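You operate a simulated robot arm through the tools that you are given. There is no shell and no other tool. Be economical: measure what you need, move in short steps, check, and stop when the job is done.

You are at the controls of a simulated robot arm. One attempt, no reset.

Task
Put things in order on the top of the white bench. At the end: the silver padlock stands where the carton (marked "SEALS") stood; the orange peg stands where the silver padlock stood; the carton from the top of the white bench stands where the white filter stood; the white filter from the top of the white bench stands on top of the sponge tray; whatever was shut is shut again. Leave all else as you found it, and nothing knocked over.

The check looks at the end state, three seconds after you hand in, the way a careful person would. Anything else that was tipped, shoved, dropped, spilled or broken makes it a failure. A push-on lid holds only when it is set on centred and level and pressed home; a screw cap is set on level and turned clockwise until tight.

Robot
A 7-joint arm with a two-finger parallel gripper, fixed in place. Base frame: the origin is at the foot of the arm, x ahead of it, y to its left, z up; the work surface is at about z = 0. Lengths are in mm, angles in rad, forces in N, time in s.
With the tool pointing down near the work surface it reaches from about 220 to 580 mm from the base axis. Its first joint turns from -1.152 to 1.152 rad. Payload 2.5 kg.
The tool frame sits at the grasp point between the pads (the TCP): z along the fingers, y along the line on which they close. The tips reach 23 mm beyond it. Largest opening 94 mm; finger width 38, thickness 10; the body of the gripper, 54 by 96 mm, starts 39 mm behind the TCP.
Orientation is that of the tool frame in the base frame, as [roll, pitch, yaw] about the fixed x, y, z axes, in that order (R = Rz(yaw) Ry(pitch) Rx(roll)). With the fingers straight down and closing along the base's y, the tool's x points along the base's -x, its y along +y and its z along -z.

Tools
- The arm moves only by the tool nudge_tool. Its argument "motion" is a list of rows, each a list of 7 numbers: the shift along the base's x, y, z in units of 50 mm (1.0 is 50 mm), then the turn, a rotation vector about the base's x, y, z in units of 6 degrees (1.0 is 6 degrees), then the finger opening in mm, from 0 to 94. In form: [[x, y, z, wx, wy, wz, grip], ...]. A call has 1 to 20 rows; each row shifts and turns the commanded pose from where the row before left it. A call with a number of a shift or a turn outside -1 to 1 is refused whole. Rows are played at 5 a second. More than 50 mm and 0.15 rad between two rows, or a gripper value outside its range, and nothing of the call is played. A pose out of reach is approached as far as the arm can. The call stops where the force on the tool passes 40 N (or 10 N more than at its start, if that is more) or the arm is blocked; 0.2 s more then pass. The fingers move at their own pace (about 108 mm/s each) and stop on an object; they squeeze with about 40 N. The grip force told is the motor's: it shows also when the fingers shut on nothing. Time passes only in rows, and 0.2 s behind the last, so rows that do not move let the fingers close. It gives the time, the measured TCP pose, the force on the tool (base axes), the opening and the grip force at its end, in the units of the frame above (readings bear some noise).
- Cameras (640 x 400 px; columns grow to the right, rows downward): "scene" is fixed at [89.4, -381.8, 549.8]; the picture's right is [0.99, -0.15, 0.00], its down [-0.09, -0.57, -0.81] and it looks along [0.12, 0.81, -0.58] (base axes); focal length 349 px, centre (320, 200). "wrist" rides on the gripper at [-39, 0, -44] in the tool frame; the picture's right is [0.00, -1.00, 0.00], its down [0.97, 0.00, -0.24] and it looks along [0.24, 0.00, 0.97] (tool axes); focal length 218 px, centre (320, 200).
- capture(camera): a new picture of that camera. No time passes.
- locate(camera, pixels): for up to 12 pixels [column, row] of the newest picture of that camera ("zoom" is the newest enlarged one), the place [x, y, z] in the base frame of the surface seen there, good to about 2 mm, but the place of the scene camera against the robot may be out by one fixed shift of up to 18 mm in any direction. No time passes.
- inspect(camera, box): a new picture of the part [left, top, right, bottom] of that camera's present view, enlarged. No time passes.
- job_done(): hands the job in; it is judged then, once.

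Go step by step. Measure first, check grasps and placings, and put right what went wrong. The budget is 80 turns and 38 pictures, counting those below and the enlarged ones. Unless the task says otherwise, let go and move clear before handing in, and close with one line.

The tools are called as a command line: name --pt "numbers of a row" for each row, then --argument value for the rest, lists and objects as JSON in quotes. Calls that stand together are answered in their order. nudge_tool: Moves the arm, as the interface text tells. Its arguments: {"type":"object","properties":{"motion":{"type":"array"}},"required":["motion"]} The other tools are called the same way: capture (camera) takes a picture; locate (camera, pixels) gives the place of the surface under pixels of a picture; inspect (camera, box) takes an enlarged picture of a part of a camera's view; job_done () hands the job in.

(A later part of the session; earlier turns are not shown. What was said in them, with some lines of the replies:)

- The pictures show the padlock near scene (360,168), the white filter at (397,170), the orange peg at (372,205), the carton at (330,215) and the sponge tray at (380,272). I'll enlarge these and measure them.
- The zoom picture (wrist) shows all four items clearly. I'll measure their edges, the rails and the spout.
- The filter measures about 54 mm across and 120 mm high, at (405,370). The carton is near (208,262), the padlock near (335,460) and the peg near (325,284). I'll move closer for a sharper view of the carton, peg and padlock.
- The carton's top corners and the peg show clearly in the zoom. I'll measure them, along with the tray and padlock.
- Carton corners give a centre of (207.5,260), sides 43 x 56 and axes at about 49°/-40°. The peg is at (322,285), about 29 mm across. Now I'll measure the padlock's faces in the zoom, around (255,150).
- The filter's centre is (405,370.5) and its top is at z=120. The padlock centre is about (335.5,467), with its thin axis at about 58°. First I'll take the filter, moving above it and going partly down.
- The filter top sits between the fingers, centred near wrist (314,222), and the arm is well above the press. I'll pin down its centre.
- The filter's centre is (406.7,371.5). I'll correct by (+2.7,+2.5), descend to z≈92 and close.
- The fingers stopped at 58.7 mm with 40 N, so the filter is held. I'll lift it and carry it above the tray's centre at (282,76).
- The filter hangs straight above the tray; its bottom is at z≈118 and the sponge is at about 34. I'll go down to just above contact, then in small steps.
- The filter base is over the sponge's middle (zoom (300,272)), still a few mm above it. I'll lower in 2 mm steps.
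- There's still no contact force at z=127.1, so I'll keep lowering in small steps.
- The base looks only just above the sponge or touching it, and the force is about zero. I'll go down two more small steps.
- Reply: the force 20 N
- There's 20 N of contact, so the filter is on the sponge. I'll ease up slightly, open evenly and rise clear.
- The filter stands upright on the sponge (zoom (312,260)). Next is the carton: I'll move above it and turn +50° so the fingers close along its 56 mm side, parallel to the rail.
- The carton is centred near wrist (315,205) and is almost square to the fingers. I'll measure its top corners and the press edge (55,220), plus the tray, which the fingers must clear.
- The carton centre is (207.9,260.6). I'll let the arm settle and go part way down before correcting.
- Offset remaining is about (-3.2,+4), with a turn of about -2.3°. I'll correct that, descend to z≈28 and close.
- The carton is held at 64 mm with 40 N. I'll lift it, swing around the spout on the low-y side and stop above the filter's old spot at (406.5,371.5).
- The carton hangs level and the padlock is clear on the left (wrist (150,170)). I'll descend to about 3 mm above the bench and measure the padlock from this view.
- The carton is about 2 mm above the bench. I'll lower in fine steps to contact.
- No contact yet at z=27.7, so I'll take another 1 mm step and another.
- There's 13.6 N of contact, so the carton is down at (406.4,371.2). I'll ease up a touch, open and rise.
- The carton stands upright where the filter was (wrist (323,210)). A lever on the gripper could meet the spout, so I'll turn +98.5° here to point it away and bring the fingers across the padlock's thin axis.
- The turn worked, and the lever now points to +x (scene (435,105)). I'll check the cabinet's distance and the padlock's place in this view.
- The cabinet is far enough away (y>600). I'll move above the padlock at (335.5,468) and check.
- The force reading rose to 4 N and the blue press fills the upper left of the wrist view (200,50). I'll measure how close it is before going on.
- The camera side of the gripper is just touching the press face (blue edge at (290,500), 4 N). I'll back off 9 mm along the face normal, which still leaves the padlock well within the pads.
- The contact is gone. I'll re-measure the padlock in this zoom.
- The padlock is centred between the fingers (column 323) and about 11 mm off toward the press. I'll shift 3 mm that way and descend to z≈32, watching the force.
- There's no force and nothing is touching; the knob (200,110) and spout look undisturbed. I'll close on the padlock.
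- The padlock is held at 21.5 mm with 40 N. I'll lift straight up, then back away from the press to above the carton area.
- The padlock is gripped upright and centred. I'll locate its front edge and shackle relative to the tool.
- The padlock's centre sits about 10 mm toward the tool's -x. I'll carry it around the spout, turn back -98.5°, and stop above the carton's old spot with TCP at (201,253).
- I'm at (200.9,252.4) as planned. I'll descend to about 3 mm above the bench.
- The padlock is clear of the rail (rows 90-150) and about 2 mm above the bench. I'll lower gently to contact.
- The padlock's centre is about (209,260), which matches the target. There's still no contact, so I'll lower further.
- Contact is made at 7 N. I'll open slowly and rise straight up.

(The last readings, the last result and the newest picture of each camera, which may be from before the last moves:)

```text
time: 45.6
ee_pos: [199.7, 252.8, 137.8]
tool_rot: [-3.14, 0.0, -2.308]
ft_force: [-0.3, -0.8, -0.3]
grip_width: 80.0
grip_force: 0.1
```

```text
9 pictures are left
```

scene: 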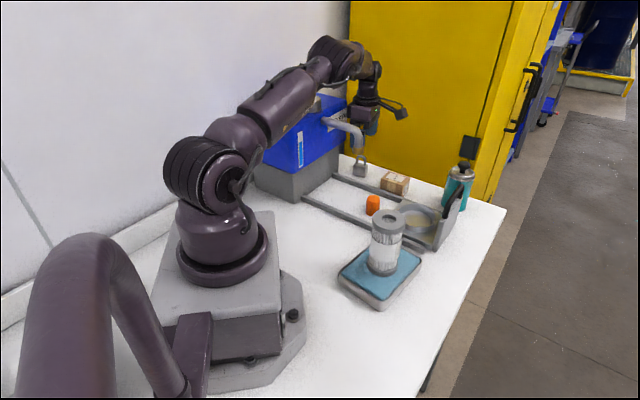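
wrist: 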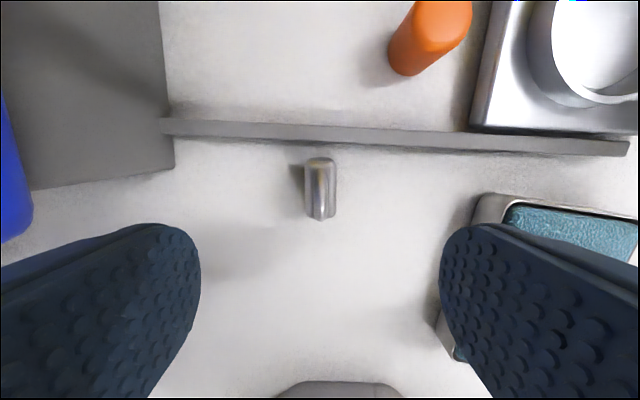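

The padlock stands at the carton's old place (wrist (320,188)). The peg is close to the spout, so I'll approach it at 45 mm offset on the far side, turned +75°, then slide in low under the spout.

nudge_tool --pt "0.667 -0.287 0 0 0 0.964 60" --pt "0.667 -0.287 0 0 0 0.964 60" --pt "0.667 -0.287 0 0 0 0.964 60" --pt "0 0 0 0 0 0.964 60" --pt "0 0 0 0 0 0.964 60" --pt "0 0 0 0 0 0.964 60" --pt "0 0 0 0 0 0.964 60" --pt "0 0 0 0 0 0.964 60" --pt "0 0 0 0 0 0.964 60" --pt "0 0 0 0 0 0.964 60" --pt "0 0 0 0 0 0.964 60" --pt "0.465 0.37 0 0 0 0.964 60" --pt "0.465 0.37 0 0 0 0.964 60" --pt "0 0 0 0 0 0 60" --pt "0 0 0 0 0 0 60"

capture --camera "wrist"

```text
time: 48.8
ee_pos: [347.1, 248.5, 139.2]
tool_rot: [3.141, 0.001, -0.994]
ft_force: [0.1, 0.2, -0.1]
grip_width: 60.0
grip_force: 0.0
```

```text
8 pictures are left
```

wrist: 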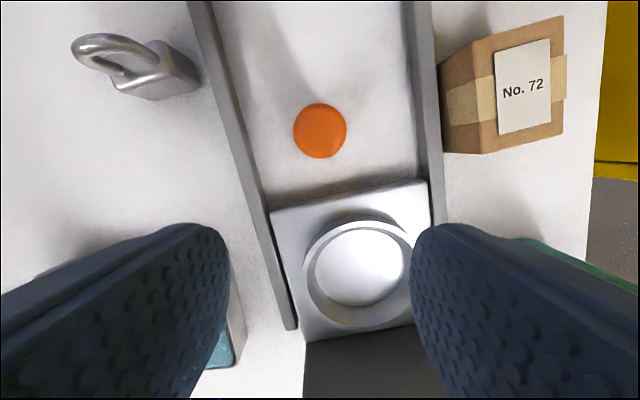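

The peg (320,130) is in line ahead. I'll measure the peg, the tray ring height and the spots under the fingers.

locate --camera "wrist" --pixels '[[294, 130], [347, 130], [320, 104], [320, 157], [320, 130], [355, 225], [308, 265], [408, 235], [275, 210], [430, 150], [225, 100], [505, 90]]'

```text
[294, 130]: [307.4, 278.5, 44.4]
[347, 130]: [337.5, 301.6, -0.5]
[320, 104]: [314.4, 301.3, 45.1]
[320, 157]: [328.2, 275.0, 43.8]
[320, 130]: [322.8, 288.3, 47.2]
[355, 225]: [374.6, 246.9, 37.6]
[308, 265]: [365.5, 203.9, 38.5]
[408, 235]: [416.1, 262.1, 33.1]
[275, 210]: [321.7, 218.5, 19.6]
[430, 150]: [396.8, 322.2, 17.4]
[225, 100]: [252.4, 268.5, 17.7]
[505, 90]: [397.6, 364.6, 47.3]
```

The ring top is at z≈38, so I'll go down to z=65 here (tips at 42), slide 46 mm to the peg at (322,287), and check the force.

nudge_tool --pt "0 0 -0.74 0 0 0 60" --pt "0 0 -0.74 0 0 0 60" --pt "0 0 0 0 0 0 60" --pt "-0.167 0.257 0 0 0 0 60" --pt "-0.167 0.257 0 0 0 0 60" --pt "-0.167 0.257 0 0 0 0 60" --pt "0 0 0 0 0 0 60" --pt "0 0 0 0 0 0 60"

inspect --camera "scene" --box '[300, 70, 440, 230]'

```text
time: 50.6
ee_pos: [322.0, 286.2, 64.9]
tool_rot: [-3.142, 0.001, -0.997]
ft_force: [-0.1, -0.2, 0.4]
grip_width: 59.5
grip_force: 0.1
```

```text
2.50 times, centred on (370, 150) of scene
```

zoom: 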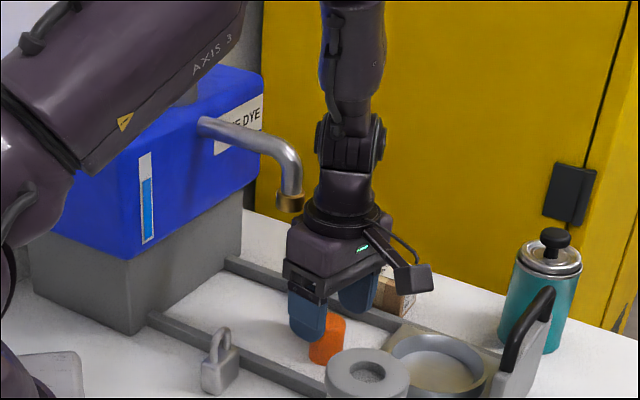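

The gripper straddles the peg and clears the spout (zoom (290,200)), with no force. I'll go down 21 mm gently and close.

nudge_tool --pt "0 0.01 -0.21 0 0 0 60" --pt "0 0 -0.21 0 0 0 60" --pt "0 0 0 0 0 0 60" --pt "0 0 0 0 0 0 40" --pt "0 0 0 0 0 0 22" --pt "0 0 0 0 0 0 20" --pt "0 0 0 0 0 0 20"

```text
time: 52.2
ee_pos: [322.2, 286.1, 43.7]
tool_rot: [3.141, 0.001, -0.997]
ft_force: [0.3, 0.9, -0.7]
grip_width: 32.0
grip_force: 39.9
```

The peg is held at 32 mm with 40 N. I'll lift 25 mm, slide back out from under the spout, raise, and carry it around toward (365,420), turning -20°.

nudge_tool --pt "0 0 0.25 0 0 0 20" --pt "0 0 0.25 0 0 0 20" --pt "0.167 -0.257 0 0 0 0 20" --pt "0.167 -0.257 0 0 0 0 20" --pt "0.167 -0.257 0 0 0 0 20" --pt "0 0 0 0 0 0 20" --pt "0 0 0.8 0 0 0 20" --pt "0 0 0.8 0 0 0 20" --pt "0.53 0.82 0 0 0 -0.83 20" --pt "0.53 0.82 0 0 0 -0.83 20" --pt "-0.35 0.9 0 0 0 -0.83 20" --pt "-0.35 0.9 0 0 0 -0.84 20" --pt "0 0 0 0 0 0 20" --pt "0 0 0 0 0 0 20"

```text
time: 55.2
ee_pos: [362.9, 420.6, 150.0]
tool_rot: [3.141, -0.001, -1.346]
ft_force: [0.0, -0.4, -0.2]
grip_width: 32.6
grip_force: 39.7
```

Transport went smoothly. Now I'll move above the padlock's old spot at (333.5,470) and check for contact.

nudge_tool --pt "-0.294 0.494 0 0 0 0 20" --pt "-0.294 0.494 0 0 0 0 20" --pt "0 0 -0.4 0 0 0 20" --pt "0 0 0 0 0 0 20" --pt "0 0 0 0 0 0 20"

inspect --camera "scene" --box '[290, 50, 430, 210]'

```text
time: 56.4
ee_pos: [338.0, 468.6, 131.6]
tool_rot: [-3.138, 0.001, -1.348]
ft_force: [12.5, -9.3, 8.4]
grip_width: 32.6
grip_force: 40.0
```

```text
2.50 times, centred on (360, 130) of scene
```

zoom: 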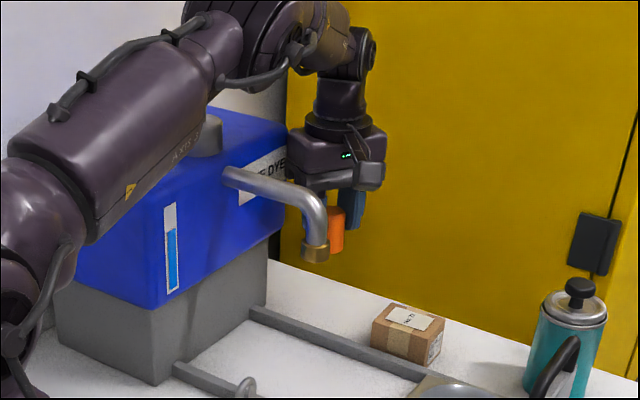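

The hand's corner is pressing the press face (12 N, -9 N). I'll back off at once along the face normal, then turn +17° to θ≈300°, where my numbers say both the hand and its camera clear the press corner.

nudge_tool --pt "0.6 -0.54 0 0 0 0 20" --pt "0 0 0 0 0 0.95 20" --pt "0 0 0 0 0 0.95 20" --pt "0 0 0 0 0 0.95 20" --pt "0 0 0 0 0 0 20" --pt "0 0 0 0 0 0 20"

inspect --camera "scene" --box '[230, 60, 480, 310]'

```text
time: 57.8
ee_pos: [366.0, 442.4, 129.7]
tool_rot: [3.141, -0.002, -1.045]
ft_force: [-1.1, 0.0, -0.6]
grip_width: 32.3
grip_force: 40.0
```

```text
1.60 times, centred on (355, 185) of scene
```

zoom: 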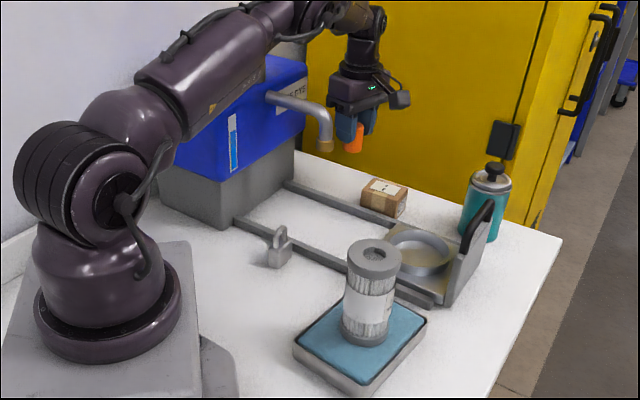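

All is free again and the press and spout look unmoved. I'll approach (335,468.5) slowly.

nudge_tool --pt "-0.2 0.17 0 0 0 0 20" --pt "-0.2 0.17 0 0 0 0 20" --pt "-0.15 0.12 0 0 0 0 20" --pt "0 0 0 0 0 0 20" --pt "0 0 0 0 0 0 20"

```text
time: 59.0
ee_pos: [338.5, 464.4, 129.0]
tool_rot: [-3.141, 0.0, -1.047]
ft_force: [0.7, 0.3, 0.8]
grip_width: 32.6
grip_force: 39.8
```

I'm at (338.5,464.4) with no force. I'll take the last few mm.

nudge_tool --pt "-0.04 0.04 0 0 0 0 20" --pt "-0.03 0.05 0 0 0 0 20" --pt "0 0 0 0 0 0 20" --pt "0 0 0 0 0 0 20"

```text
time: 60.0
ee_pos: [335.3, 469.2, 129.1]
tool_rot: [-3.142, 0.0, -1.045]
ft_force: [-0.2, -1.1, -0.9]
grip_width: 32.3
grip_force: 39.1
```

I'm at (335.3,469.2) and still free. I'll descend to about 2 mm above the bench.

nudge_tool --pt "0 0 -0.5 0 0 0 20" --pt "0 0 -0.5 0 0 0 20" --pt "0 0 -0.5 0 0 0 20" --pt "0 0 -0.15 0 0 0 20" --pt "0 0 0 0 0 0 20" --pt "0 0 0 0 0 0 20"

```text
time: 61.4
ee_pos: [335.4, 469.4, 46.7]
tool_rot: [-3.142, 0.0, -1.046]
ft_force: [0.0, -0.5, 0.1]
grip_width: 32.5
grip_force: 40.0
```

The descent was clean to z=46.7. I'll lower in 1 mm steps to contact.

nudge_tool --pt "0 0 -0.02 0 0 0 20" --pt "0 0 -0.02 0 0 0 20" --pt "0 0 0 0 0 0 20"

nudge_tool --pt "0 0 -0.02 0 0 0 20" --pt "0 0 0 0 0 0 20"

```text
time: 62.2
ee_pos: [335.3, 469.4, 44.6]
tool_rot: [3.14, 0.0, -1.046]
ft_force: [-0.4, 1.2, -1.0]
grip_width: 32.4
grip_force: 40.4
```

```text
time: 62.8
ee_pos: [334.9, 469.4, 43.6]
tool_rot: [-3.14, 0.001, -1.047]
ft_force: [-1.2, -1.9, 7.0]
grip_width: 32.4
grip_force: 40.0
```

There's 7 N of contact, so the peg is on the bench. I'll open, rise, and back away along the press normal.

nudge_tool --pt "0 0 0 0 0 0 36" --pt "0 0 0 0 0 0 50" --pt "0 0 0 0 0 0 60" --pt "0 0 0 0 0 0 60" --pt "0 0 0.4 0 0 0 60" --pt "0 0 0.7 0 0 0 60" --pt "0 0 0.7 0 0 0 60" --pt "0.4 -0.36 0 0 0 0 60" --pt "0.5 -0.5 0.3 0 0 0 60" --pt "0.4 -0.9 0.4 0 0 0 60" --pt "0 -0.9 0.4 0 0 0 60" --pt "0 -0.9 0.4 0 0 0 60" --pt "0 0 0 0 0 0 60"

capture --camera "wrist"

inspect --camera "scene" --box '[230, 80, 480, 310]'

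```text
refused: row 10 steps farther than a row can; nothing moved
```

```text
4 pictures are left
```

wrist: 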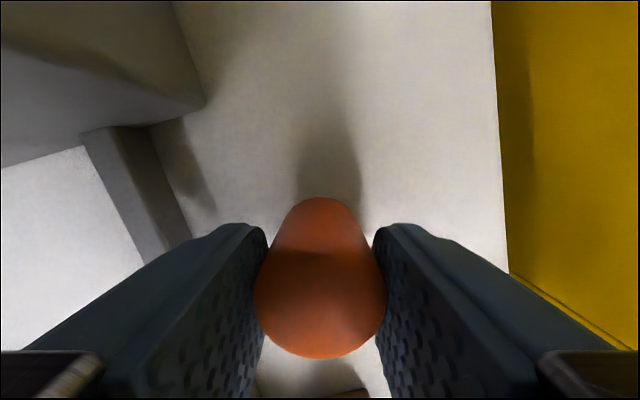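

```text
1.74 times, centred on (355, 195) of scene
```

zoom: 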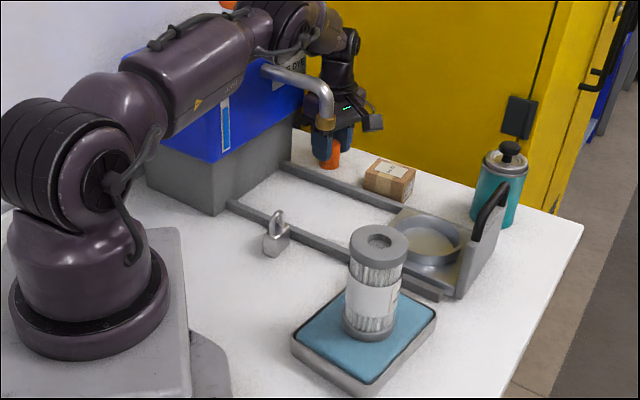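

The call was refused because row 10 was too long, and nothing moved; the peg stands between the fingers. I'll repeat it with shorter rows.

nudge_tool --pt "0 0 0 0 0 0 36" --pt "0 0 0 0 0 0 50" --pt "0 0 0 0 0 0 60" --pt "0 0 0 0 0 0 60" --pt "0 0 0.4 0 0 0 60" --pt "0 0 0.7 0 0 0 60" --pt "0 0 0.7 0 0 0 60" --pt "0.4 -0.36 0 0 0 0 60" --pt "0.5 -0.5 0.3 0 0 0 60" --pt "0.3 -0.7 0.4 0 0 0 60" --pt "0 -0.8 0.4 0 0 0 60" --pt "0 0 0 0 0 0 60" --pt "0 0 0 0 0 0 60"

capture --camera "wrist"

inspect --camera "scene" --box '[230, 80, 480, 310]'

```text
time: 65.6
ee_pos: [395.6, 351.7, 187.2]
tool_rot: [3.141, 0.0, -1.046]
ft_force: [-0.3, -0.3, -0.1]
grip_width: 59.8
grip_force: 0.0
```

```text
2 pictures are left
```

wrist: 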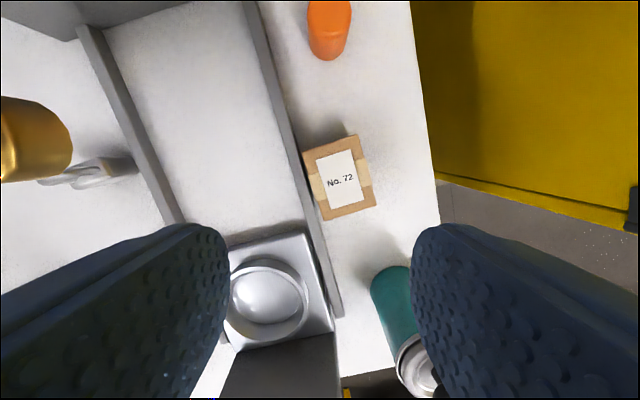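

```text
1.74 times, centred on (355, 195) of scene
```

zoom: 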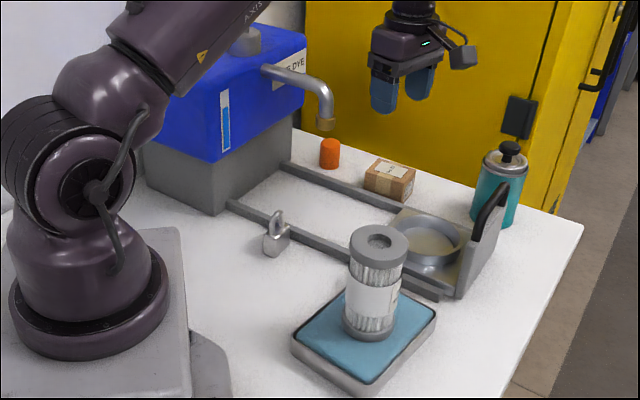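

Everything stands upright: peg (330,153), carton (390,180), padlock (275,240), and filter on the sponge tray. I'll do a last position check.

locate --camera "wrist" --pixels '[[330, 15], [340, 182], [329, 5]]'

locate --camera "zoom" --pixels '[[330, 143], [391, 170], [277, 242], [377, 240]]'

```text
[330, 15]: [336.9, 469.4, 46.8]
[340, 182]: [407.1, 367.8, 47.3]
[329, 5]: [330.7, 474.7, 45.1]
```

```text
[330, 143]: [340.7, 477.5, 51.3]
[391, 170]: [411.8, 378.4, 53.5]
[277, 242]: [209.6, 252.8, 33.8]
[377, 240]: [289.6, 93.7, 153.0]
```

The peg is at about (335,470) and the carton at about (407,369). The padlock is in the carton's old place and the filter is upright on the tray, so I'm handing in.

job_done

```text
The job is handed in.
```

I moved all four items to their places and handed the job in. In the last pictures everything stands upright, and the arm is clear. While I worked near the padlock's spot, the gripper touched the blue press twice (about 4 N, then 18 N). The spout tip shows at the same pixel as at the start, so the press does not appear to have moved.
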